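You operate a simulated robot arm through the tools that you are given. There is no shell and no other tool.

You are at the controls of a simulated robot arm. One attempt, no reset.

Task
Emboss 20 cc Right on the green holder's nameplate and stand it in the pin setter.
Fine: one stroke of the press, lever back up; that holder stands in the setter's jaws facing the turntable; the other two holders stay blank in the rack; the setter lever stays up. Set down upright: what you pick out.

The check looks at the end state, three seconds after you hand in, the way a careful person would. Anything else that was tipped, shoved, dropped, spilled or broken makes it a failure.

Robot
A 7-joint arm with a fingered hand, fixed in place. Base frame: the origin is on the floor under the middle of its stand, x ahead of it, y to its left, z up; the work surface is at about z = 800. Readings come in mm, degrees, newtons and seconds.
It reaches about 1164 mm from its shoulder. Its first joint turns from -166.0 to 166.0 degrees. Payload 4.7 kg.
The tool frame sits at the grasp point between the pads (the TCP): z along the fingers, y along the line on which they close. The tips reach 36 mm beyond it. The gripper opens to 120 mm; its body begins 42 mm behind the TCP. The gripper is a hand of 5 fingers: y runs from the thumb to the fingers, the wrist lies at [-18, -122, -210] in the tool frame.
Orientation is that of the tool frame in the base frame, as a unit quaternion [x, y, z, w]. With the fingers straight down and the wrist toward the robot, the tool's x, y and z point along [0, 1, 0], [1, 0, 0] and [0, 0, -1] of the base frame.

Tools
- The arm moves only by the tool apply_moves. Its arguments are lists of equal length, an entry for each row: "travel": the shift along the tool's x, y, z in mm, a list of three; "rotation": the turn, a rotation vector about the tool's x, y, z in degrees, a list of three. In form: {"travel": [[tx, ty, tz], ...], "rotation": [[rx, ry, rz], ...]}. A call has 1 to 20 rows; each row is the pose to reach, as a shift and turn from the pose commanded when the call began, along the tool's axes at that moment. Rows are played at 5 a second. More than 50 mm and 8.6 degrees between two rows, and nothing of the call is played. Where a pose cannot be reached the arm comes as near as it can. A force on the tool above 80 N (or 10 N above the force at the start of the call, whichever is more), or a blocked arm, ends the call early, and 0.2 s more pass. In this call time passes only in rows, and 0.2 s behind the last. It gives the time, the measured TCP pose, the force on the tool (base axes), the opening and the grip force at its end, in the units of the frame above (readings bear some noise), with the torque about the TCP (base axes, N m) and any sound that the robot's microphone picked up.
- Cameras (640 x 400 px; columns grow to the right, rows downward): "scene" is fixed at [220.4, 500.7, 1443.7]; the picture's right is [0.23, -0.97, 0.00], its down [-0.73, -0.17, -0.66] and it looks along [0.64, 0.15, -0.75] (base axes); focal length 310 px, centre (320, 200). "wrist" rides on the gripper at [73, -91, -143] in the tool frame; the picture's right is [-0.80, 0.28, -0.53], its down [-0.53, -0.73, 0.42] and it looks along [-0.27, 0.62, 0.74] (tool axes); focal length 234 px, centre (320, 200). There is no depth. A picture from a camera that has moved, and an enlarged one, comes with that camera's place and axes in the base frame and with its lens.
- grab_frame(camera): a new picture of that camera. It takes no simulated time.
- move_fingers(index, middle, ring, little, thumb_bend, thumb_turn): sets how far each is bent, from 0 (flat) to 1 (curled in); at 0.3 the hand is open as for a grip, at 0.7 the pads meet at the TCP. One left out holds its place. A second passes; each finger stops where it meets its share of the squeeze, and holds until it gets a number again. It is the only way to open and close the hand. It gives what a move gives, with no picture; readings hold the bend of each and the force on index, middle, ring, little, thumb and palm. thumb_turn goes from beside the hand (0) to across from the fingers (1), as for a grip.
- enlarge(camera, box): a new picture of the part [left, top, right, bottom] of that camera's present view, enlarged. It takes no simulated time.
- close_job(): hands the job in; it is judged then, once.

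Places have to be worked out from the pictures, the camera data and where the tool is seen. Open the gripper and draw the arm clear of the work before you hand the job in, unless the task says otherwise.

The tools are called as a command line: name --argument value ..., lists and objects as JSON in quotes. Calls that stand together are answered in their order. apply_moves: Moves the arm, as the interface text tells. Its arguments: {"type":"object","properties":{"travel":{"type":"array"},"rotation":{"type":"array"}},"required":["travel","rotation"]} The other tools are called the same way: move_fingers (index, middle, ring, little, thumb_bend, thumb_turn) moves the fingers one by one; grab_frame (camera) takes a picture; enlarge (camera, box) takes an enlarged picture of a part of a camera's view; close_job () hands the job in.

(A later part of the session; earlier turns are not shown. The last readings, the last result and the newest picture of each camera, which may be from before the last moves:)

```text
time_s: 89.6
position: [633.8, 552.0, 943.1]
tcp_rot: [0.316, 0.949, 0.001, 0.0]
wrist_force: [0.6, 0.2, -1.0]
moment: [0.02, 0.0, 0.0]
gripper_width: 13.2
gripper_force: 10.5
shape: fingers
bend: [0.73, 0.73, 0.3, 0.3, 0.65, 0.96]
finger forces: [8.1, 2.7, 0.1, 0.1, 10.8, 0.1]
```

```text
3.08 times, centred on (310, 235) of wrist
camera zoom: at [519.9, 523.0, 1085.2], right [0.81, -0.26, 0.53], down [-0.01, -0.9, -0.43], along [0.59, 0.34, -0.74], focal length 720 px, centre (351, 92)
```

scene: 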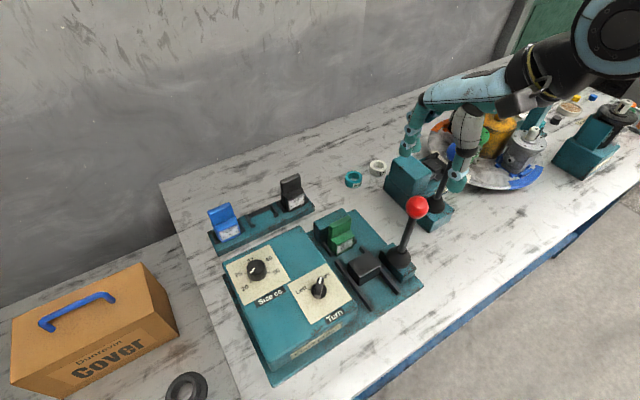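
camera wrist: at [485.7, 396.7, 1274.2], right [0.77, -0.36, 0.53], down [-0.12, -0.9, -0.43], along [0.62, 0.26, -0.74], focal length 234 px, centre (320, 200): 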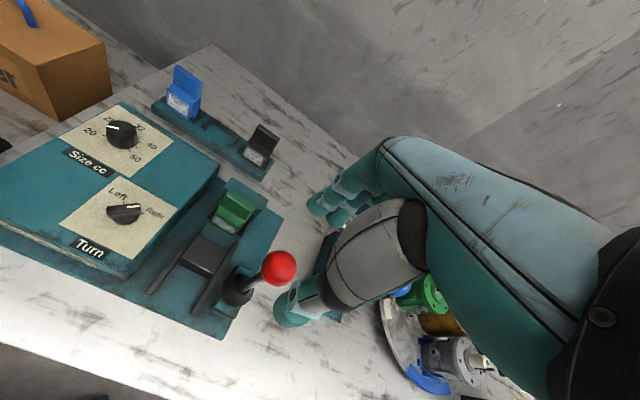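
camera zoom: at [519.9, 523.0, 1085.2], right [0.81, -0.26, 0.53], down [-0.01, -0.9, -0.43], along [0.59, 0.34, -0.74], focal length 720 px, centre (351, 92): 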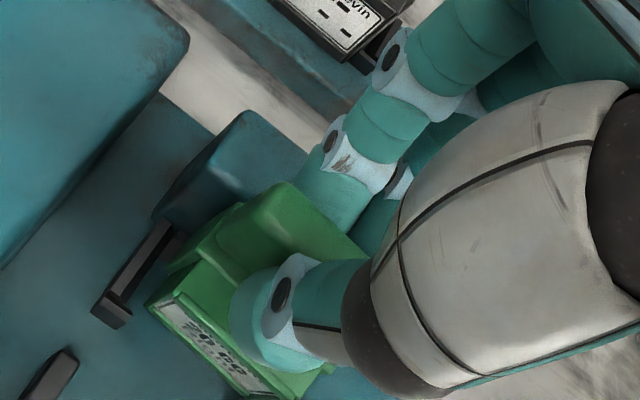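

The holder came out cleanly. I'll lift it well clear and measure how it hangs in the grip before turning toward the setter.

apply_moves --travel '[[0, 0, -40], [0, 0, -80], [0, 0, -110]]' --rotation '[[0, 0, 0], [0, 0, 0], [0, 0, 0]]'

enlarge --camera "scene" --box '[324, 165, 364, 205]'

enlarge --camera "scene" --box '[310, 120, 450, 260]'

enlarge --camera "wrist" --box '[230, 190, 350, 300]'

```text
time_s: 90.4
position: [632.1, 552.5, 1054.0]
tcp_rot: [0.316, 0.949, 0.001, 0.0]
wrist_force: [0.2, -0.5, -2.1]
moment: [0.0, 0.0, 0.01]
gripper_width: 13.1
gripper_force: 10.4
shape: fingers
bend: [0.73, 0.73, 0.3, 0.3, 0.65, 0.96]
finger forces: [8.0, 2.7, 0.0, 0.1, 10.9, 0.0]
```

```text
10.00 times, centred on (344, 185) of scene
camera zoom: at [220.4, 500.7, 1443.7], right [0.23, -0.97, 0.0], down [-0.73, -0.17, -0.66], along [0.64, 0.15, -0.75], focal length 3105 px, centre (80, 350)
```

zoom: 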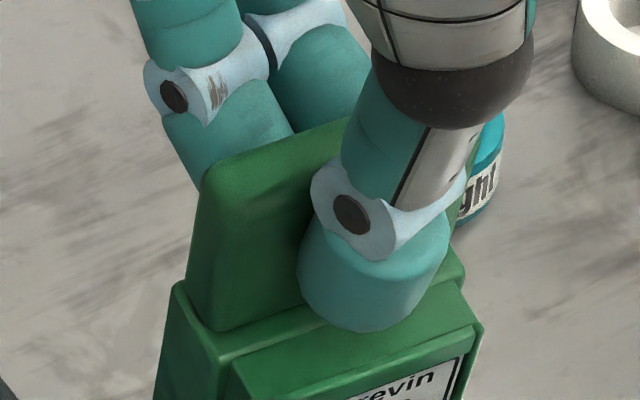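

```text
2.86 times, centred on (380, 190) of scene
camera zoom: at [220.4, 500.7, 1443.7], right [0.23, -0.97, 0.0], down [-0.73, -0.17, -0.66], along [0.64, 0.15, -0.75], focal length 887 px, centre (149, 229)
```

zoom: 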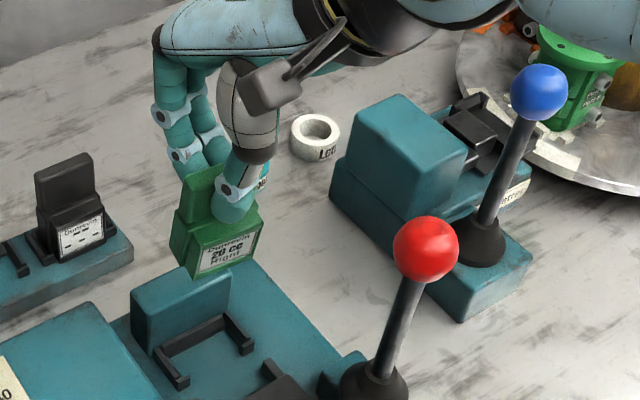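

```text
3.64 times, centred on (290, 245) of wrist
camera zoom: at [520.4, 523.0, 1195.7], right [0.81, -0.26, 0.53], down [-0.01, -0.9, -0.43], along [0.59, 0.34, -0.74], focal length 852 px, centre (429, 36)
```

zoom: 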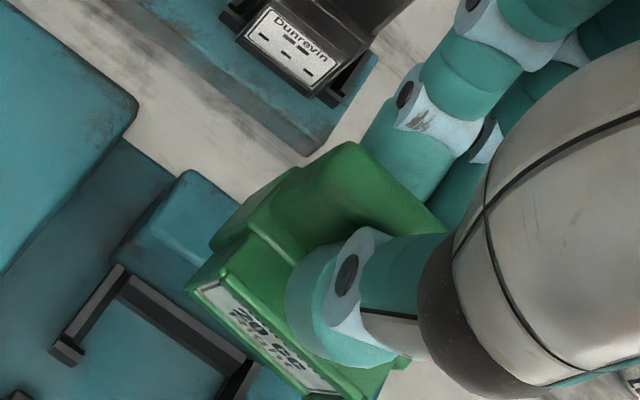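

I'll take one more zoom, centred on the holder's body, to measure its in-hand tilt.

enlarge --camera "scene" --box '[325, 180, 365, 215]'

```text
11.43 times, centred on (345, 198) of scene
camera zoom: at [220.4, 500.7, 1443.7], right [0.23, -0.97, 0.0], down [-0.73, -0.17, -0.66], along [0.64, 0.15, -0.75], focal length 3548 px, centre (34, 229)
```

zoom: 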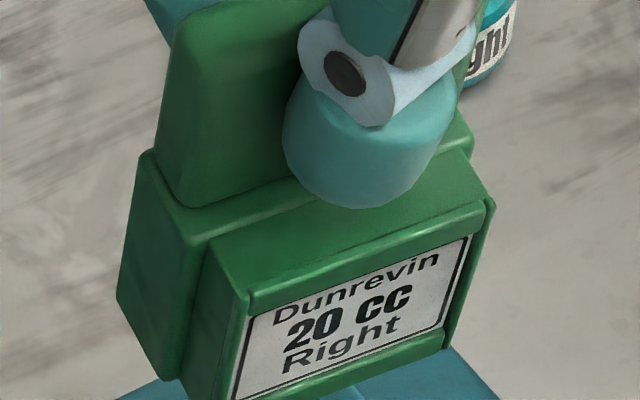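

The fit gives a pitch of about −10° (top forward), yaw of −6.4° and negligible roll. I'll pitch the tool about the holder's own width axis to set it upright, and verify.

apply_moves --travel '[[0, 0, -5], [0, 0, -10]]' --rotation '[[4.5, 1.0, 0], [9.0, 2.0, 0]]'

enlarge --camera "scene" --box '[325, 180, 365, 215]'

enlarge --camera "wrist" --box '[230, 190, 350, 300]'

```text
time_s: 91.0
position: [633.9, 552.4, 1063.6]
tcp_rot: [0.314, 0.946, -0.068, -0.04]
wrist_force: [-0.3, 0.5, -0.4]
moment: [0.04, 0.02, 0.0]
gripper_width: 13.3
gripper_force: 11.3
shape: fingers
bend: [0.73, 0.73, 0.3, 0.3, 0.65, 0.96]
finger forces: [8.0, 2.7, 0.1, 0.1, 10.8, 0.1]
```

```text
11.43 times, centred on (345, 198) of scene
camera zoom: at [220.4, 500.7, 1443.7], right [0.23, -0.97, 0.0], down [-0.73, -0.17, -0.66], along [0.64, 0.15, -0.75], focal length 3548 px, centre (34, 229)
```

zoom: 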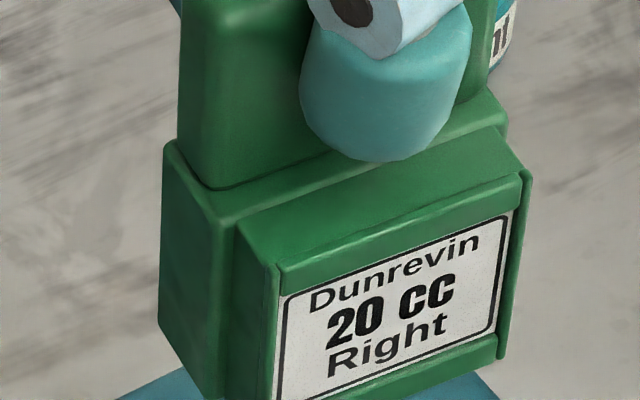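

```text
3.64 times, centred on (290, 245) of wrist
camera zoom: at [538.7, 538.8, 1221.1], right [0.87, -0.21, 0.45], down [-0.06, -0.94, -0.32], along [0.49, 0.26, -0.83], focal length 852 px, centre (429, 36)
```

zoom: 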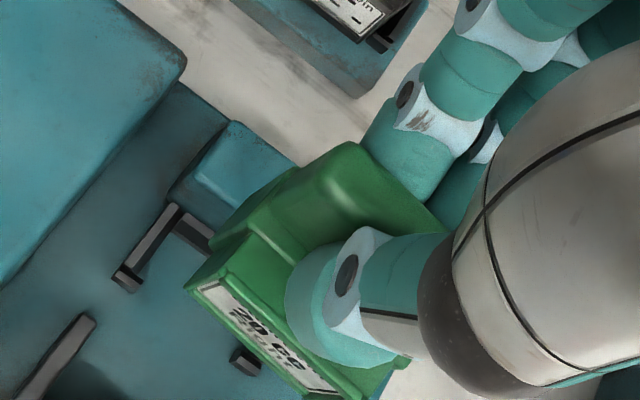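

The holder now hangs upright. To face the turntable it must turn about 96° counter-clockwise, which takes the tool to a heading of about 150°. I'll try that turn here in free air, well above everything.

apply_moves --travel '[[0, 0, 0], [0, 0, 0], [0, 0, 0], [0, 0, 0], [0, 0, 0], [0, 0, 0]]' --rotation '[[0.27, -1.24, -7.93], [0.53, -2.47, -15.85], [0.8, -3.71, -23.78], [1.06, -4.94, -31.7], [1.33, -6.18, -39.63], [1.59, -7.41, -47.55]]'

grab_frame --camera "scene"

```text
time_s: 92.4
position: [634.6, 552.7, 1062.9]
tcp_rot: [-0.101, 0.992, -0.077, -0.008]
wrist_force: [-0.8, -0.1, -0.2]
moment: [0.02, -0.04, 0.04]
gripper_width: 13.4
gripper_force: 10.6
shape: fingers
bend: [0.73, 0.73, 0.3, 0.3, 0.65, 0.96]
finger forces: [8.0, 2.8, 0.1, 0.0, 10.9, 0.1]
```

```text
taken
```

scene: 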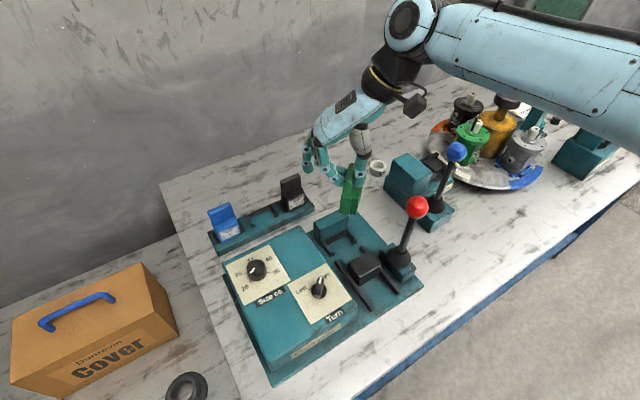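

The first half went well (heading about 101°). I'll continue the second half.

apply_moves --travel '[[0, 0, 0], [0, 0, 0], [0, 0, 0], [0, 0, 0], [0, 0, 0], [0, 0, 0]]' --rotation '[[0.27, -1.24, -7.93], [0.53, -2.47, -15.85], [0.8, -3.71, -23.78], [1.06, -4.94, -31.7], [1.33, -6.18, -39.63], [1.59, -7.41, -47.55]]'

grab_frame --camera "scene"

enlarge --camera "scene" --box '[300, 110, 400, 220]'

```text
time_s: 93.8
position: [633.4, 551.8, 1063.2]
tcp_rot: [-0.497, 0.864, -0.075, 0.023]
wrist_force: [-0.2, -0.4, 0.4]
moment: [0.0, -0.01, 0.02]
gripper_width: 13.1
gripper_force: 10.7
shape: fingers
bend: [0.73, 0.73, 0.3, 0.3, 0.65, 0.96]
finger forces: [8.1, 2.8, 0.0, 0.0, 10.8, 0.1]
```

```text
taken
```

scene: 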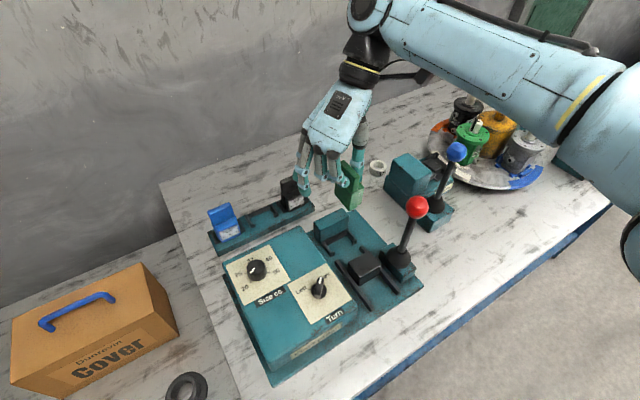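

```text
3.64 times, centred on (350, 165) of scene
camera zoom: at [220.4, 500.7, 1443.7], right [0.23, -0.97, 0.0], down [-0.73, -0.17, -0.66], along [0.64, 0.15, -0.75], focal length 1129 px, centre (211, 327)
```

zoom: 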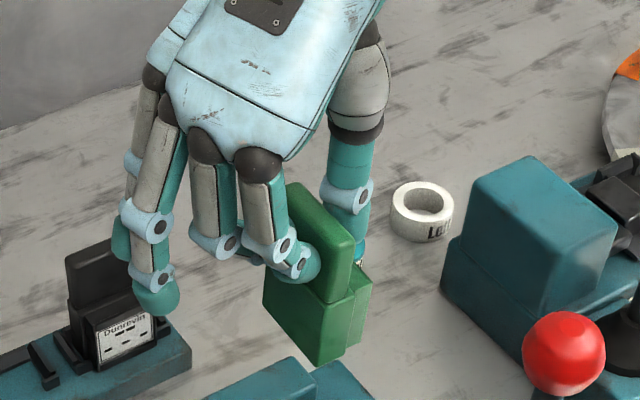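

The 150° heading is fine here. I'll now raise the holder and carry it over to above the setter, passing behind the blue lever with plenty of clearance.

apply_moves --travel '[[1, -4.3, -28], [2, -8.7, -56], [7.4, -49.1, -50], [12.8, -89.5, -43.5], [18.2, -129.9, -37], [23.6, -170.3, -30.7], [29, -210.7, -24.3], [34.4, -251.1, -17.9], [39.8, -291.5, -11.4], [45.2, -332, -5], [50.6, -372.5, 1.5]]' --rotation '[[0, 0, 0], [0, 0, 0], [0, 0, 0], [0, 0, 0], [0, 0, 0], [0, 0, 0], [0, 0, 0], [0, 0, 0], [0, 0, 0], [0, 0, 0], [0, 0, 0]]'

grab_frame --camera "scene"

grab_frame --camera "wrist"

```text
time_s: 96.2
position: [856.8, 329.8, 1073.2]
tcp_rot: [-0.495, 0.865, -0.075, 0.024]
wrist_force: [0.2, 0.3, -1.0]
moment: [0.03, 0.0, 0.01]
gripper_width: 13.1
gripper_force: 10.6
shape: fingers
bend: [0.73, 0.73, 0.3, 0.3, 0.65, 0.96]
finger forces: [8.0, 3.0, 0.0, 0.0, 10.9, 0.0]
out of reach, approached as far as the arm can: row 7, 8, 9, 10, 11
```

```text
taken
```

scene: 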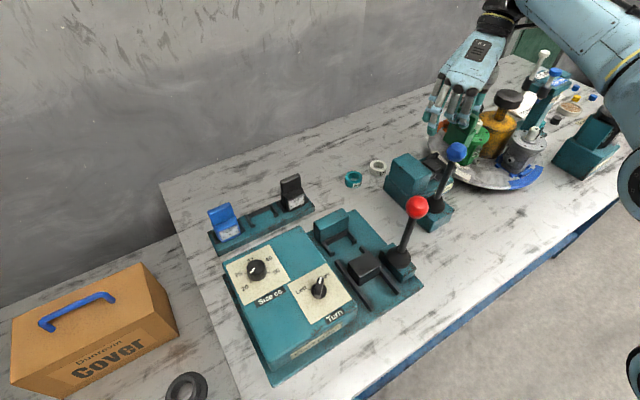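

```text
taken
camera wrist: at [882.5, 236.8, 1231.8], right [0.11, 0.89, 0.45], down [0.94, 0.05, -0.33], along [-0.31, 0.46, -0.83], focal length 234 px, centre (320, 200)
```

wrist: 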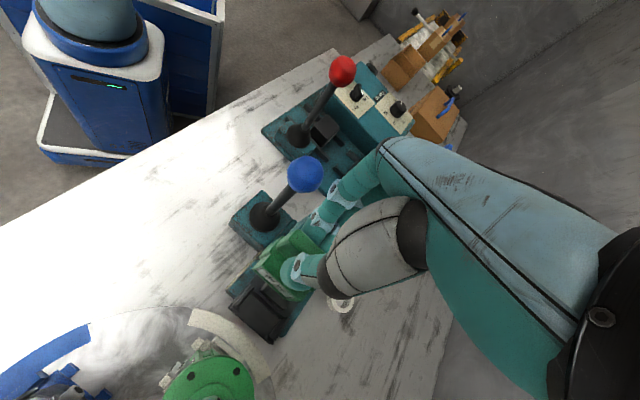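

The reach limit stopped the arm at (857, 330, 1073): with the thumb on the turntable side the wrist would lie too far out. The holder is safe and nothing was touched. I'll back out away from the blue lever and rise, then set the holder upright on the clear table and regrip it from the other side, so the wrist stays nearer the base.

apply_moves --travel '[[-15.5, 23.8, -12.9], [-31, 47.6, -25.7], [-38.7, 87.2, -47.2], [-46.4, 126.8, -68.7], [-16.5, 143.3, -93], [13.4, 159.9, -117.2]]' --rotation '[[0, 0, 0], [0, 0, 0], [0, 0, 0], [0, 0, 0], [0, 0, 0], [0, 0, 0]]'

grab_frame --camera "scene"

grab_frame --camera "wrist"

```text
time_s: 97.6
position: [702.9, 409.8, 1164.5]
tcp_rot: [-0.496, 0.865, -0.075, 0.023]
wrist_force: [1.0, 1.0, -2.7]
moment: [-0.05, 0.05, -0.02]
gripper_width: 12.7
gripper_force: 11.1
shape: fingers
bend: [0.73, 0.73, 0.3, 0.3, 0.65, 0.96]
finger forces: [8.0, 3.0, 0.1, 0.0, 10.8, 0.1]
out of reach, approached as far as the arm can: row 2
```

```text
taken
```

scene: 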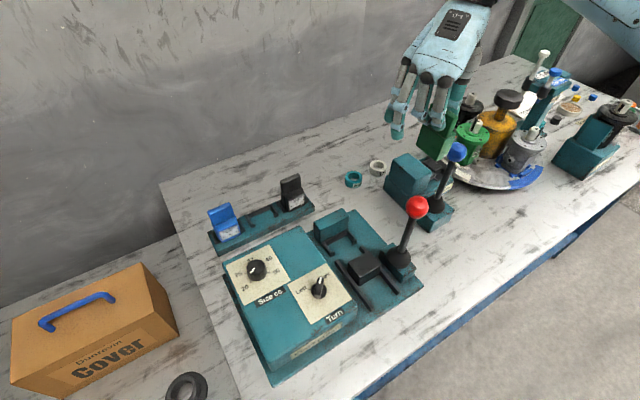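

```text
taken
camera wrist: at [727.2, 317.5, 1322.2], right [0.11, 0.89, 0.45], down [0.94, 0.05, -0.33], along [-0.31, 0.46, -0.83], focal length 234 px, centre (320, 200)
```

wrist: 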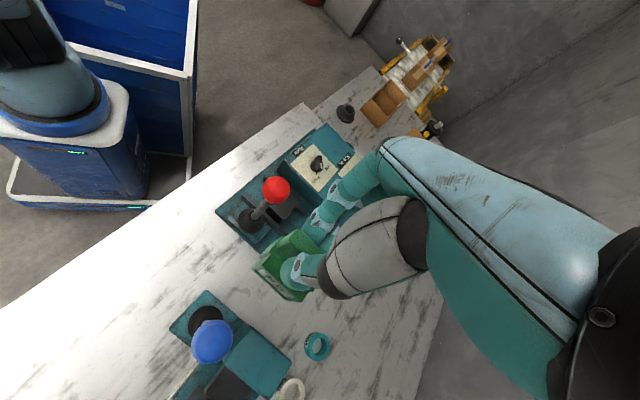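

The holder is clear of both levers at z≈1165. I'll carry it over the empty table area in front, around (700, 225), turning 15° back to ease the wrist, and come down to z≈1000.

apply_moves --travel '[[40, -22.3, 4.9], [80.5, -44.5, 9.7], [120.8, -66.8, 14.6], [161, -89, 19.4], [159.4, -82.1, 63.8], [157.9, -75.3, 108.2], [156.3, -68.4, 152.6], [155.3, -64, 181.3]]' --rotation '[[-0.13, 0.57, 3.7], [-0.26, 1.15, 7.4], [-0.39, 1.72, 11.1], [-0.52, 2.29, 14.8], [-0.52, 2.29, 14.8], [-0.52, 2.29, 14.8], [-0.52, 2.29, 14.8], [-0.52, 2.29, 14.8]]'

grab_frame --camera "scene"

grab_frame --camera "wrist"

```text
time_s: 99.4
position: [698.5, 224.3, 1001.2]
tcp_rot: [-0.378, 0.923, -0.077, 0.014]
wrist_force: [-0.2, -0.4, 0.8]
moment: [0.02, -0.01, -0.02]
gripper_width: 13.4
gripper_force: 10.5
shape: fingers
bend: [0.73, 0.73, 0.3, 0.3, 0.65, 0.96]
finger forces: [7.9, 2.8, 0.1, 0.0, 10.7, 0.0]
```

```text
taken
```

scene: 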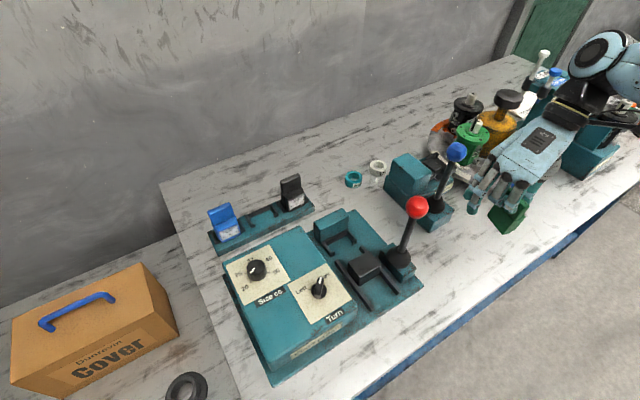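

```text
taken
camera wrist: at [697.5, 128.5, 1158.9], right [0.34, 0.83, 0.45], down [0.92, -0.2, -0.33], along [-0.18, 0.53, -0.83], focal length 234 px, centre (320, 200)
```

wrist: 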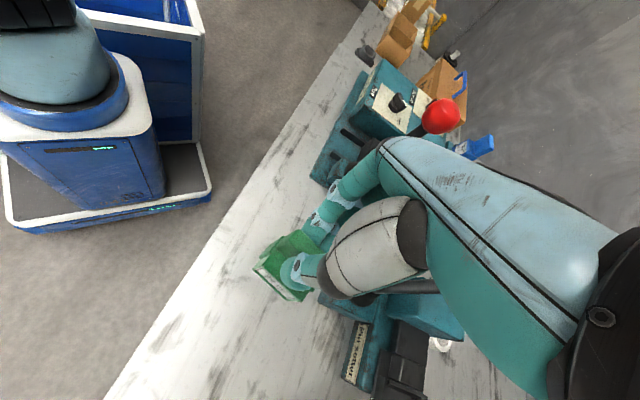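

There's clear table under the holder, about 95 mm from the front edge. I'll check that it is upright before setting it down.

enlarge --camera "scene" --box '[470, 170, 550, 250]'

enlarge --camera "wrist" --box '[230, 210, 350, 320]'

```text
5.00 times, centred on (510, 210) of scene
camera zoom: at [220.4, 500.7, 1443.7], right [0.23, -0.97, 0.0], down [-0.73, -0.17, -0.66], along [0.64, 0.15, -0.75], focal length 1552 px, centre (-630, 150)
```

zoom: 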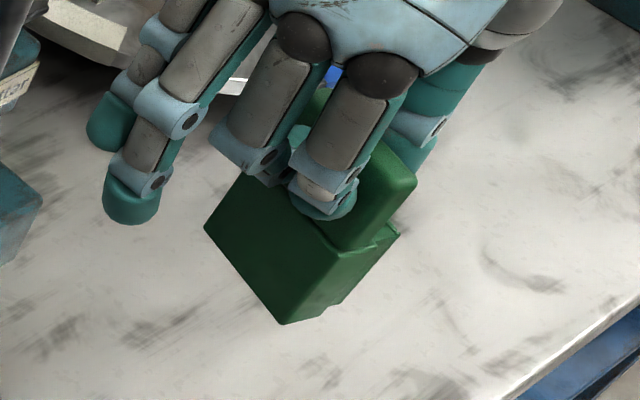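

```text
3.64 times, centred on (290, 265) of wrist
camera zoom: at [697.5, 128.5, 1158.9], right [0.34, 0.83, 0.45], down [0.92, -0.2, -0.33], along [-0.18, 0.53, -0.83], focal length 852 px, centre (429, -36)
```

zoom: 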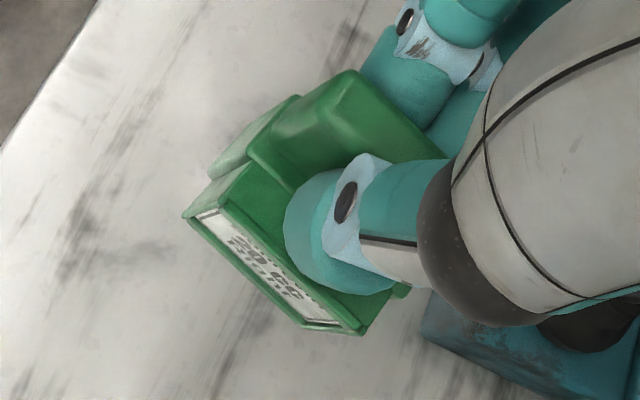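

It looks upright within a few degrees. I'll descend toward the table; contact is expected near TCP z≈906.

apply_moves --travel '[[-1, 4.6, 29.7], [-1.9, 9.2, 59.4], [-2.6, 12.2, 79.2]]' --rotation '[[0, 0, 0], [0, 0, 0], [0, 0, 0]]'

apply_moves --travel '[[-0.06, 0.3, 2], [-0.13, 0.6, 4], [-0.19, 0.9, 6], [-0.26, 1.2, 8]]' --rotation '[[0, 0, 0], [0, 0, 0], [0, 0, 0], [0, 0, 0]]'

enlarge --camera "scene" --box '[450, 190, 530, 270]'

enlarge --camera "wrist" --box '[230, 210, 350, 320]'

```text
time_s: 100.2
position: [697.6, 225.0, 921.7]
tcp_rot: [-0.377, 0.923, -0.076, 0.013]
wrist_force: [0.2, 0.4, 0.2]
moment: [0.04, 0.0, -0.01]
gripper_width: 13.0
gripper_force: 10.5
shape: fingers
bend: [0.73, 0.73, 0.3, 0.3, 0.65, 0.96]
finger forces: [8.0, 2.8, 0.1, 0.0, 10.7, 0.0]
```

```text
time_s: 101.2
position: [699.1, 225.5, 913.3]
tcp_rot: [-0.378, 0.923, -0.075, 0.013]
wrist_force: [-0.1, -0.1, -0.8]
moment: [-0.03, 0.03, -0.02]
gripper_width: 13.2
gripper_force: 10.5
shape: fingers
bend: [0.73, 0.73, 0.3, 0.3, 0.65, 0.96]
finger forces: [7.9, 2.8, 0.0, 0.0, 10.7, 0.0]
```

```text
5.00 times, centred on (490, 230) of scene
camera zoom: at [220.4, 500.7, 1443.7], right [0.23, -0.97, 0.0], down [-0.73, -0.17, -0.66], along [0.64, 0.15, -0.75], focal length 1552 px, centre (-530, 50)
```

zoom: 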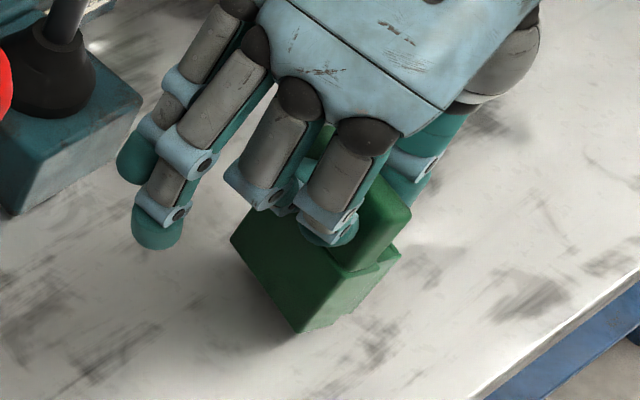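

```text
3.64 times, centred on (290, 265) of wrist
camera zoom: at [698.0, 128.9, 1070.5], right [0.34, 0.83, 0.45], down [0.92, -0.2, -0.33], along [-0.18, 0.53, -0.83], focal length 852 px, centre (429, -36)
```

zoom: 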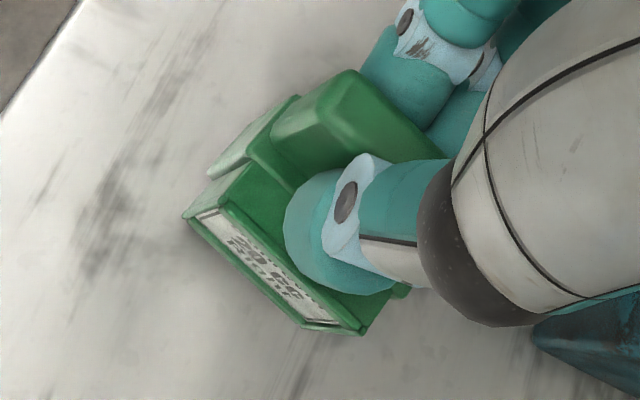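

No contact yet at z≈913. I'll continue down in 1.5 mm steps and check for the touch.

apply_moves --travel '[[-0.05, 0.23, 1.5], [-0.1, 0.46, 3], [-0.15, 0.69, 4.5], [-0.2, 0.92, 6]]' --rotation '[[0, 0, 0], [0, 0, 0], [0, 0, 0], [0, 0, 0]]'

```text
time_s: 102.2
position: [697.4, 223.8, 907.0]
tcp_rot: [-0.378, 0.923, -0.076, 0.014]
wrist_force: [-0.3, -0.4, -1.4]
moment: [0.01, 0.01, -0.01]
gripper_width: 13.2
gripper_force: 11.0
shape: fingers
bend: [0.73, 0.73, 0.3, 0.3, 0.65, 0.96]
finger forces: [7.9, 2.8, 0.0, 0.0, 10.8, 0.1]
```

Still free at z≈907. I'll keep stepping down.

apply_moves --travel '[[-0.05, 0.23, 1.5], [-0.1, 0.46, 3], [-0.15, 0.69, 4.5]]' --rotation '[[0, 0, 0], [0, 0, 0], [0, 0, 0]]'

enlarge --camera "wrist" --box '[230, 210, 350, 320]'

enlarge --camera "scene" --box '[450, 190, 530, 270]'

```text
time_s: 103.0
position: [698.0, 224.8, 901.7]
tcp_rot: [-0.378, 0.922, -0.077, 0.013]
wrist_force: [-0.1, -0.3, -1.3]
moment: [0.0, -0.02, 0.0]
gripper_width: 13.2
gripper_force: 10.6
shape: fingers
bend: [0.73, 0.73, 0.3, 0.3, 0.65, 0.96]
finger forces: [8.0, 2.8, 0.1, 0.0, 10.7, 0.0]
```

```text
3.64 times, centred on (290, 265) of wrist
camera zoom: at [697.9, 128.5, 1059.8], right [0.34, 0.83, 0.45], down [0.92, -0.2, -0.33], along [-0.18, 0.53, -0.83], focal length 852 px, centre (429, -36)
```

zoom: 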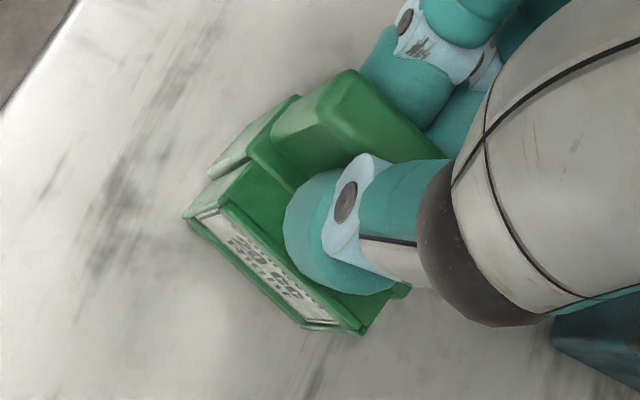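

```text
5.00 times, centred on (490, 230) of scene
camera zoom: at [220.4, 500.7, 1443.7], right [0.23, -0.97, 0.0], down [-0.73, -0.17, -0.66], along [0.64, 0.15, -0.75], focal length 1552 px, centre (-530, 50)
```

zoom: 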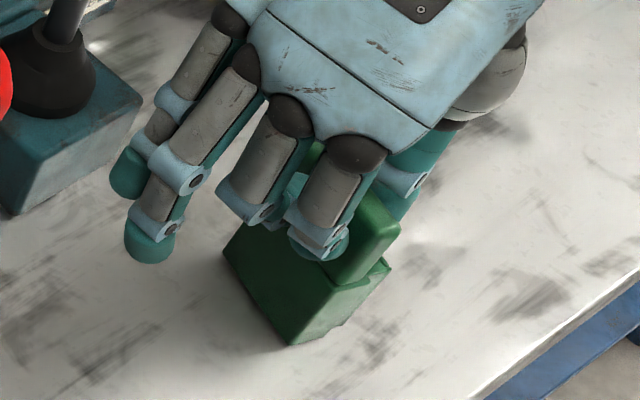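

It's nearly on its shadow. A few more small steps.

apply_moves --travel '[[-0.05, 0.23, 1.5], [-0.1, 0.46, 3], [-0.13, 0.6, 4]]' --rotation '[[0, 0, 0], [0, 0, 0], [0, 0, 0]]'

```text
time_s: 103.8
position: [699.8, 225.1, 898.7]
tcp_rot: [-0.379, 0.922, -0.077, 0.015]
wrist_force: [-0.5, 2.7, 9.6]
moment: [-0.09, -0.05, -0.01]
gripper_width: 12.7
gripper_force: 11.6
shape: fingers
bend: [0.73, 0.73, 0.3, 0.3, 0.65, 0.96]
finger forces: [9.8, 3.9, 0.0, 0.0, 10.9, 0.0]
```

Contact: 9.6 N upward at z≈898.5. The holder rests on the table, so I'll ease the pressure slightly and open the grip gently.

apply_moves --travel '[[0.02, -0.1, -0.7]]' --rotation '[[0, 0, 0]]'

move_fingers --index 0.66 --middle 0.66 --thumb_bend 0.58

enlarge --camera "wrist" --box '[230, 200, 370, 320]'

enlarge --camera "scene" --box '[450, 190, 530, 270]'

```text
time_s: 104.2
position: [698.3, 223.1, 899.0]
tcp_rot: [-0.378, 0.923, -0.077, 0.014]
wrist_force: [1.0, 3.1, 8.0]
moment: [-0.08, -0.06, 0.02]
gripper_width: 13.0
gripper_force: 11.3
shape: fingers
bend: [0.73, 0.73, 0.3, 0.3, 0.65, 0.96]
finger forces: [9.3, 3.6, 0.1, 0.0, 10.8, 0.0]
```

```text
time_s: 105.2
position: [699.1, 224.1, 898.9]
tcp_rot: [-0.378, 0.922, -0.077, 0.013]
wrist_force: [-0.3, -0.3, 0.3]
moment: [-0.02, 0.01, -0.03]
gripper_width: 28.4
gripper_force: 0.0
shape: fingers
bend: [0.66, 0.66, 0.3, 0.3, 0.57, 0.97]
finger forces: [0.0, 0.0, 0.0, 0.0, 0.0, 0.0]
```

```text
3.33 times, centred on (300, 260) of wrist
camera zoom: at [697.9, 128.4, 1056.4], right [0.34, 0.83, 0.45], down [0.92, -0.2, -0.33], along [-0.18, 0.53, -0.83], focal length 781 px, centre (387, 0)
```

zoom: 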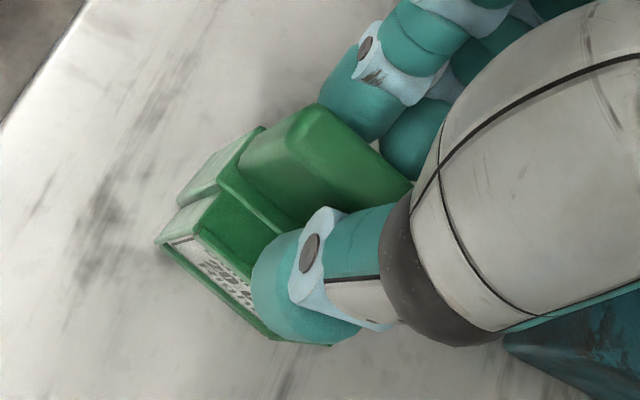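

```text
5.00 times, centred on (490, 230) of scene
camera zoom: at [220.4, 500.7, 1443.7], right [0.23, -0.97, 0.0], down [-0.73, -0.17, -0.66], along [0.64, 0.15, -0.75], focal length 1552 px, centre (-530, 50)
```

zoom: 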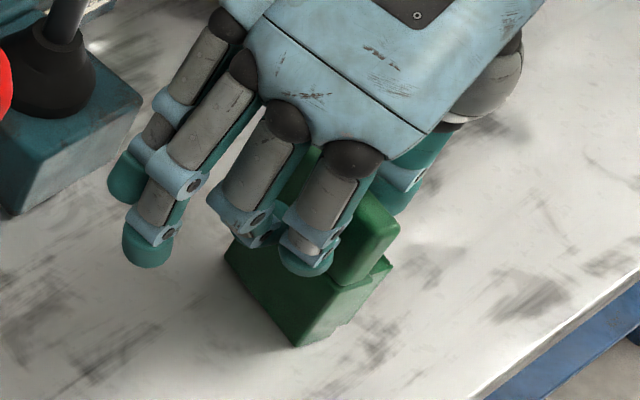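

The holder stands by itself and all finger forces are zero. I'll open wider and rise straight up.

move_fingers --index 0.52 --middle 0.52 --thumb_bend 0.48

apply_moves --travel '[[0.3, -1.5, -10], [0.8, -3.8, -25], [1.6, -7.6, -50], [2.9, -13.7, -90], [4.2, -19.9, -130], [5.5, -26, -170]]' --rotation '[[0, 0, 0], [0, 0, 0], [0, 0, 0], [0, 0, 0], [0, 0, 0], [0, 0, 0]]'

grab_frame --camera "scene"

enlarge --camera "wrist" --box '[200, 180, 360, 320]'

enlarge --camera "scene" --box '[450, 190, 530, 270]'

```text
time_s: 106.2
position: [698.0, 225.0, 897.6]
tcp_rot: [-0.378, 0.923, -0.076, 0.013]
wrist_force: [-0.1, 0.2, 0.2]
moment: [-0.02, 0.0, 0.01]
gripper_width: 62.4
gripper_force: 0.1
shape: fingers
bend: [0.52, 0.52, 0.3, 0.3, 0.48, 0.97]
finger forces: [0.1, 0.0, 0.0, 0.1, 0.0, 0.0]
```

```text
time_s: 107.6
position: [698.9, 224.6, 1071.1]
tcp_rot: [-0.378, 0.922, -0.078, 0.013]
wrist_force: [-0.7, 0.6, -0.6]
moment: [-0.07, 0.05, 0.0]
gripper_width: 62.4
gripper_force: 0.1
shape: fingers
bend: [0.52, 0.52, 0.3, 0.3, 0.48, 0.97]
finger forces: [0.0, 0.0, 0.0, 0.0, 0.0, 0.0]
```

```text
taken
```

scene: 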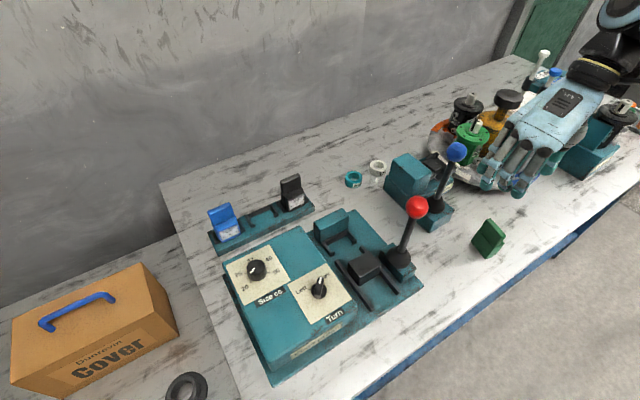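

```text
2.86 times, centred on (280, 250) of wrist
camera zoom: at [698.2, 128.9, 1229.1], right [0.34, 0.83, 0.45], down [0.92, -0.2, -0.33], along [-0.18, 0.52, -0.83], focal length 669 px, centre (434, 57)
```

zoom: 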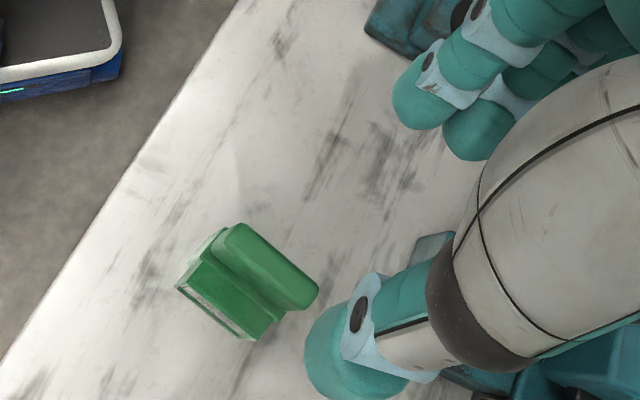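

```text
5.00 times, centred on (490, 230) of scene
camera zoom: at [220.4, 500.7, 1443.7], right [0.23, -0.97, 0.0], down [-0.73, -0.17, -0.66], along [0.64, 0.15, -0.75], focal length 1552 px, centre (-530, 50)
```

zoom: 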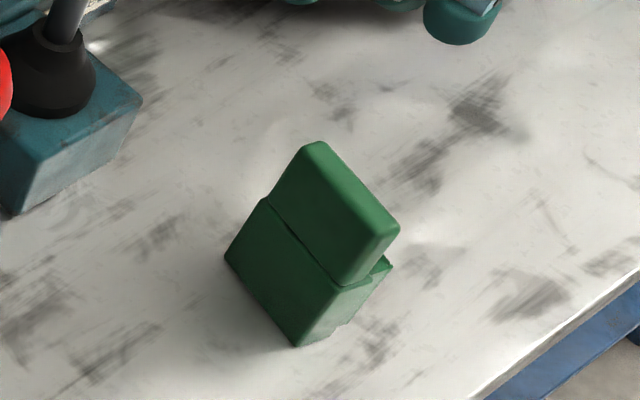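

The holder stands upright on the table. From both views its handle centre is about (706, 215) with the back facing roughly 123°. I'll swing the hand half a turn (clockwise, through its natural heading) at this height so the fingers come to the plate side.

apply_moves --travel '[[0, 0, 0], [0, 0, 0], [0, 0, 0], [0, 0, 0], [0, 0, 0], [0, 0, 0], [0, 0, 0], [0, 0, 0], [0, 0, 0], [0, 0, 0], [0, 0, 0]]' --rotation '[[-0.27, 1.26, 8.165], [-0.53, 2.52, 16.33], [-0.8, 3.78, 24.5], [-1.07, 5.04, 32.66], [-1.34, 6.3, 40.82], [-1.6, 7.56, 48.99], [-1.87, 8.82, 57.16], [-2.14, 10.08, 65.32], [-2.4, 11.34, 73.49], [-2.67, 12.6, 81.65], [-2.94, 13.86, 89.8]]'

apply_moves --travel '[[0, 0, 0], [0, 0, 0], [0, 0, 0], [0, 0, 0], [0, 0, 0], [0, 0, 0], [0, 0, 0], [0, 0, 0], [0, 0, 0], [0, 0, 0], [0, 0, 0]]' --rotation '[[-0.27, 1.26, 8.165], [-0.53, 2.52, 16.33], [-0.8, 3.78, 24.5], [-1.07, 5.04, 32.66], [-1.34, 6.3, 40.82], [-1.6, 7.56, 48.99], [-1.87, 8.82, 57.16], [-2.14, 10.08, 65.32], [-2.4, 11.34, 73.49], [-2.67, 12.6, 81.65], [-2.94, 13.86, 89.8]]'

grab_frame --camera "scene"

grab_frame --camera "wrist"

```text
time_s: 110.0
position: [699.4, 224.1, 1070.3]
tcp_rot: [0.394, 0.916, -0.064, -0.046]
wrist_force: [-0.4, 0.3, -0.6]
moment: [0.0, 0.01, -0.02]
gripper_width: 62.8
gripper_force: 0.0
shape: fingers
bend: [0.52, 0.52, 0.3, 0.3, 0.48, 0.97]
finger forces: [0.0, 0.1, 0.0, 0.0, 0.0, 0.0]
```

```text
time_s: 112.4
position: [698.1, 224.4, 1069.8]
tcp_rot: [0.928, 0.363, -0.014, -0.077]
wrist_force: [-0.5, -0.2, 0.3]
moment: [0.03, 0.0, -0.03]
gripper_width: 62.7
gripper_force: 0.1
shape: fingers
bend: [0.52, 0.52, 0.3, 0.3, 0.48, 0.97]
finger forces: [0.1, 0.1, 0.1, 0.1, 0.1, 0.1]
```

```text
taken
```

scene: 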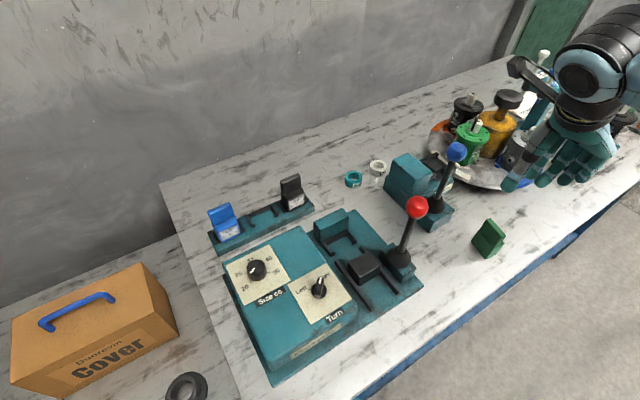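

```text
taken
camera wrist: at [701.7, 321.1, 1228.6], right [-0.36, -0.82, 0.45], down [-0.92, 0.23, -0.32], along [0.16, -0.53, -0.83], focal length 234 px, centre (320, 200)
```

wrist: 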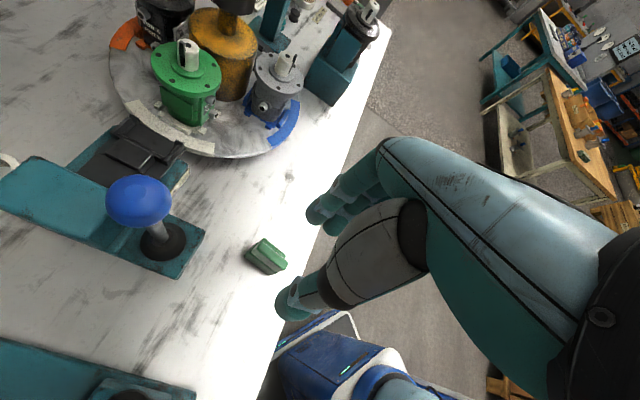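

This heading works, and the wrist camera now sees the setter's jaws and the standing holder. I'll enlarge both to locate them precisely.

enlarge --camera "wrist" --box '[70, 100, 220, 220]'

enlarge --camera "wrist" --box '[220, 210, 320, 300]'

enlarge --camera "scene" --box '[415, 145, 465, 185]'

```text
3.33 times, centred on (145, 160) of wrist
camera zoom: at [701.7, 321.1, 1228.6], right [-0.36, -0.82, 0.45], down [-0.92, 0.23, -0.32], along [0.16, -0.53, -0.83], focal length 781 px, centre (903, 333)
```

zoom: 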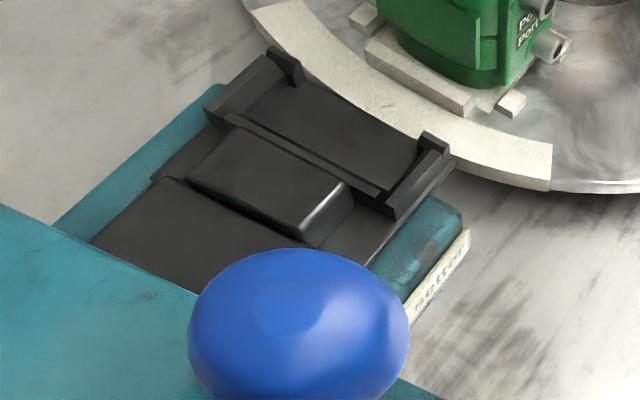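

```text
4.44 times, centred on (270, 255) of wrist
camera zoom: at [701.7, 321.1, 1228.6], right [-0.36, -0.82, 0.45], down [-0.92, 0.23, -0.32], along [0.16, -0.53, -0.83], focal length 1041 px, centre (542, -44)
```

zoom: 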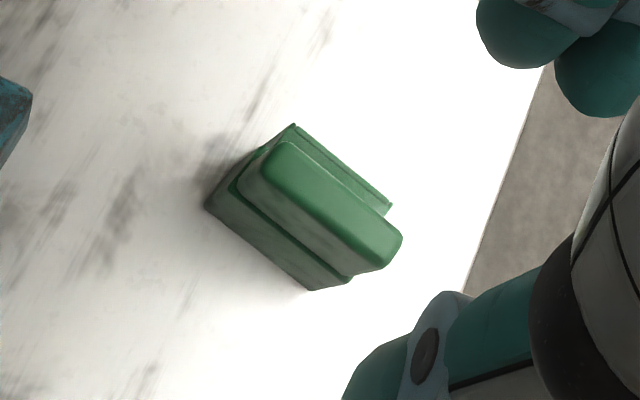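

```text
10.00 times, centred on (440, 165) of scene
camera zoom: at [220.4, 500.7, 1443.7], right [0.23, -0.97, 0.0], down [-0.73, -0.17, -0.66], along [0.64, 0.15, -0.75], focal length 3105 px, centre (-880, 550)
```

zoom: 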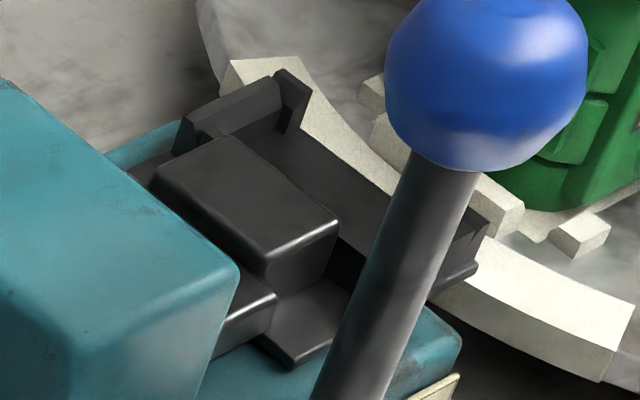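

The setter's hooks are at about (947, 335) and (903, 288), top z≈879, so the floor is near 861. The holder's handle centre is at (706.5, 214.5). I'll descend over it to z≈952 and check the straddle.

apply_moves --travel '[[-1.2, 15.5, -2.4], [-2.4, 21.5, 36], [-3.6, 27.6, 75], [-4.8, 33.6, 113.9]]' --rotation '[[0, 0, 0], [0, 0, 0], [0, 0, 0], [0, 0, 0]]'

enlarge --camera "wrist" --box '[220, 180, 360, 310]'

enlarge --camera "scene" --box '[450, 170, 550, 270]'

```text
time_s: 113.4
position: [707.9, 212.0, 954.0]
tcp_rot: [0.929, 0.363, -0.013, -0.078]
wrist_force: [0.0, 0.3, -0.1]
moment: [0.03, 0.0, 0.0]
gripper_width: 62.7
gripper_force: 0.0
shape: fingers
bend: [0.52, 0.52, 0.3, 0.3, 0.48, 0.97]
finger forces: [0.1, 0.0, 0.0, 0.0, 0.0, 0.0]
```

```text
3.08 times, centred on (290, 245) of wrist
camera zoom: at [711.2, 308.3, 1111.2], right [-0.36, -0.82, 0.45], down [-0.92, 0.23, -0.32], along [0.16, -0.53, -0.83], focal length 720 px, centre (412, 62)
```

zoom: 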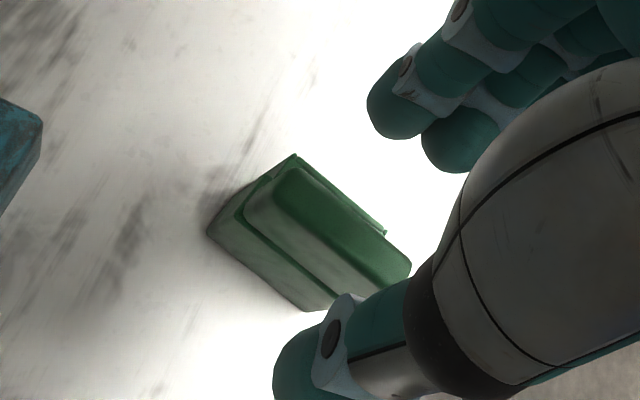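

```text
4.00 times, centred on (500, 220) of scene
camera zoom: at [220.4, 500.7, 1443.7], right [0.23, -0.97, 0.0], down [-0.73, -0.17, -0.66], along [0.64, 0.15, -0.75], focal length 1242 px, centre (-400, 120)
```

zoom: 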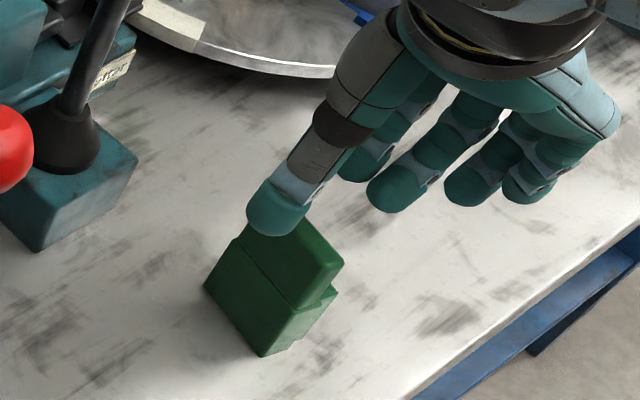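

The handle is centred below the open hand. I'll descend 50 mm vertically to z≈903.

apply_moves --travel '[[-0.6, 3.1, 19.7], [-1.1, 5.5, 35.5], [-1.35, 6.9, 44.4], [-1.5, 7.7, 49.5]]' --rotation '[[0, 0, 0], [0, 0, 0], [0, 0, 0], [0, 0, 0]]'

enlarge --camera "wrist" --box '[230, 170, 370, 300]'

enlarge --camera "scene" --box '[450, 190, 530, 270]'

```text
time_s: 114.4
position: [707.6, 211.7, 902.9]
tcp_rot: [0.928, 0.364, -0.013, -0.077]
wrist_force: [0.5, 0.1, -0.3]
moment: [-0.02, -0.02, 0.02]
gripper_width: 62.7
gripper_force: 0.1
shape: fingers
bend: [0.52, 0.52, 0.3, 0.3, 0.48, 0.97]
finger forces: [0.0, 0.0, 0.0, 0.0, 0.0, 0.1]
```

```text
3.08 times, centred on (300, 235) of wrist
camera zoom: at [711.5, 308.3, 1060.2], right [-0.36, -0.82, 0.45], down [-0.92, 0.23, -0.32], along [0.16, -0.53, -0.83], focal length 720 px, centre (382, 92)
```

zoom: 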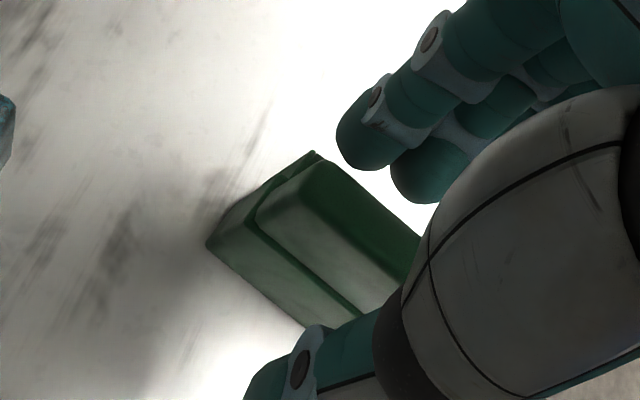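

```text
5.00 times, centred on (490, 230) of scene
camera zoom: at [220.4, 500.7, 1443.7], right [0.23, -0.97, 0.0], down [-0.73, -0.17, -0.66], along [0.64, 0.15, -0.75], focal length 1552 px, centre (-530, 50)
```

zoom: 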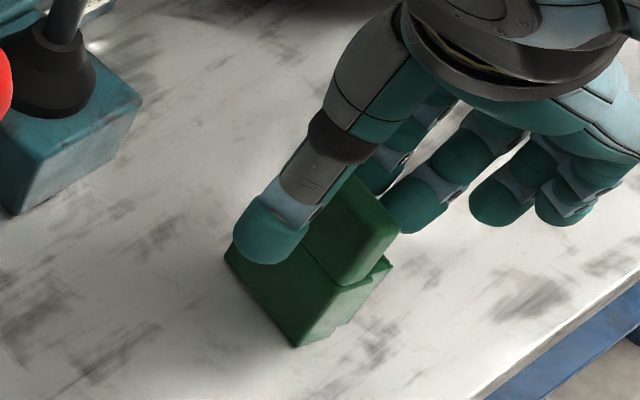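

The thumb is behind and the fingers in front of the handle, as wanted. I'll shift 2 mm along its width and narrow the grip in stages.

apply_moves --travel '[[2, 0.3, 0]]' --rotation '[[0, 0, 0]]'

move_fingers --index 0.65 --middle 0.65 --thumb_bend 0.6

enlarge --camera "wrist" --box '[230, 170, 370, 300]'

enlarge --camera "scene" --box '[450, 190, 530, 270]'

```text
time_s: 114.8
position: [710.5, 212.4, 904.3]
tcp_rot: [0.928, 0.363, -0.014, -0.077]
wrist_force: [0.1, -0.6, -0.3]
moment: [0.0, 0.0, 0.0]
gripper_width: 62.7
gripper_force: 0.0
shape: fingers
bend: [0.52, 0.52, 0.3, 0.3, 0.48, 0.97]
finger forces: [0.0, 0.1, 0.0, 0.1, 0.0, 0.0]
```

```text
time_s: 115.8
position: [711.6, 212.5, 902.3]
tcp_rot: [0.928, 0.363, -0.013, -0.077]
wrist_force: [-0.3, -0.3, 0.4]
moment: [0.0, 0.02, -0.01]
gripper_width: 26.5
gripper_force: 0.3
shape: fingers
bend: [0.65, 0.65, 0.3, 0.3, 0.6, 0.97]
finger forces: [0.2, 0.0, 0.0, 0.1, 0.1, 0.0]
```

```text
3.08 times, centred on (300, 235) of wrist
camera zoom: at [713.4, 309.5, 1060.6], right [-0.36, -0.82, 0.45], down [-0.92, 0.23, -0.32], along [0.16, -0.53, -0.83], focal length 720 px, centre (382, 92)
```

zoom: 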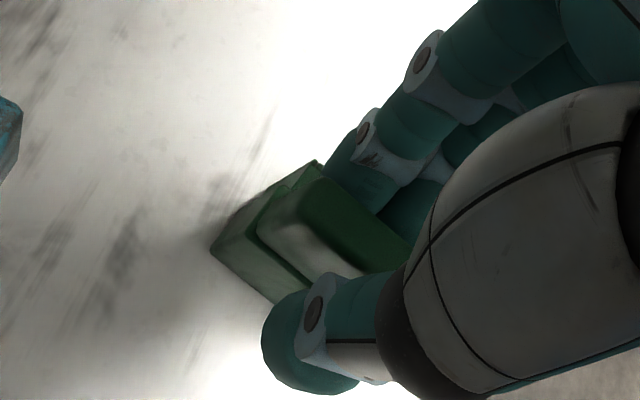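

```text
5.00 times, centred on (490, 230) of scene
camera zoom: at [220.4, 500.7, 1443.7], right [0.23, -0.97, 0.0], down [-0.73, -0.17, -0.66], along [0.64, 0.15, -0.75], focal length 1552 px, centre (-530, 50)
```

zoom: 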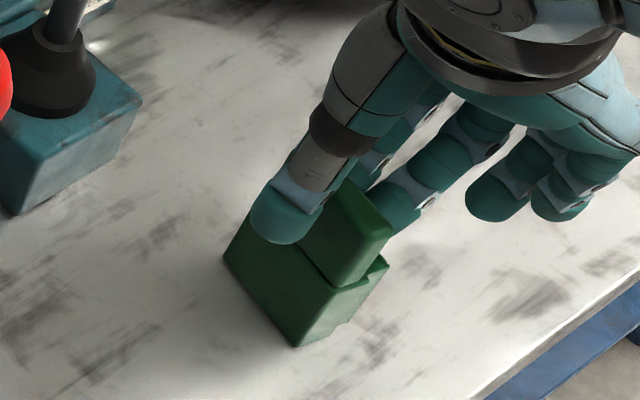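

The fingers are just touching the handle. Now I close fully.

move_fingers --index 0.73 --middle 0.73 --thumb_bend 0.73

enlarge --camera "wrist" --box '[230, 170, 370, 300]'

enlarge --camera "scene" --box '[450, 190, 530, 270]'

```text
time_s: 116.8
position: [711.0, 214.0, 903.3]
tcp_rot: [0.928, 0.364, -0.013, -0.077]
wrist_force: [-0.6, 0.6, 1.0]
moment: [0.03, 0.0, 0.01]
gripper_width: 13.3
gripper_force: 10.1
shape: fingers
bend: [0.72, 0.72, 0.3, 0.3, 0.66, 0.97]
finger forces: [7.4, 2.5, 0.1, 0.0, 9.9, 0.1]
```

```text
3.08 times, centred on (300, 235) of wrist
camera zoom: at [713.4, 309.5, 1060.6], right [-0.36, -0.82, 0.45], down [-0.92, 0.23, -0.32], along [0.16, -0.53, -0.83], focal length 720 px, centre (382, 92)
```

zoom: 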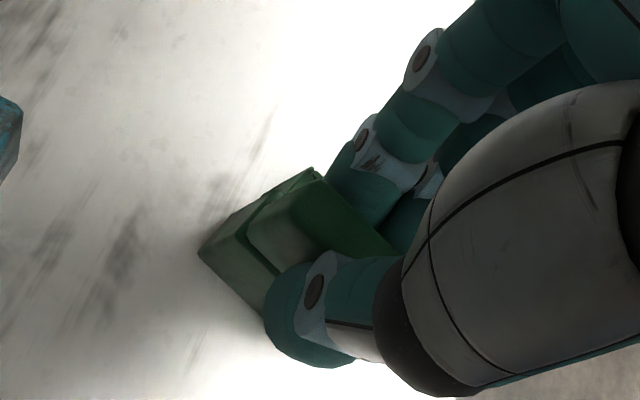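

```text
5.00 times, centred on (490, 230) of scene
camera zoom: at [220.4, 500.7, 1443.7], right [0.23, -0.97, 0.0], down [-0.73, -0.17, -0.66], along [0.64, 0.15, -0.75], focal length 1552 px, centre (-530, 50)
```

zoom: 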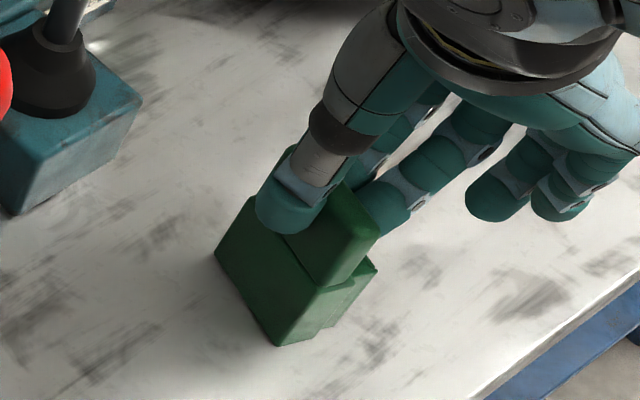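

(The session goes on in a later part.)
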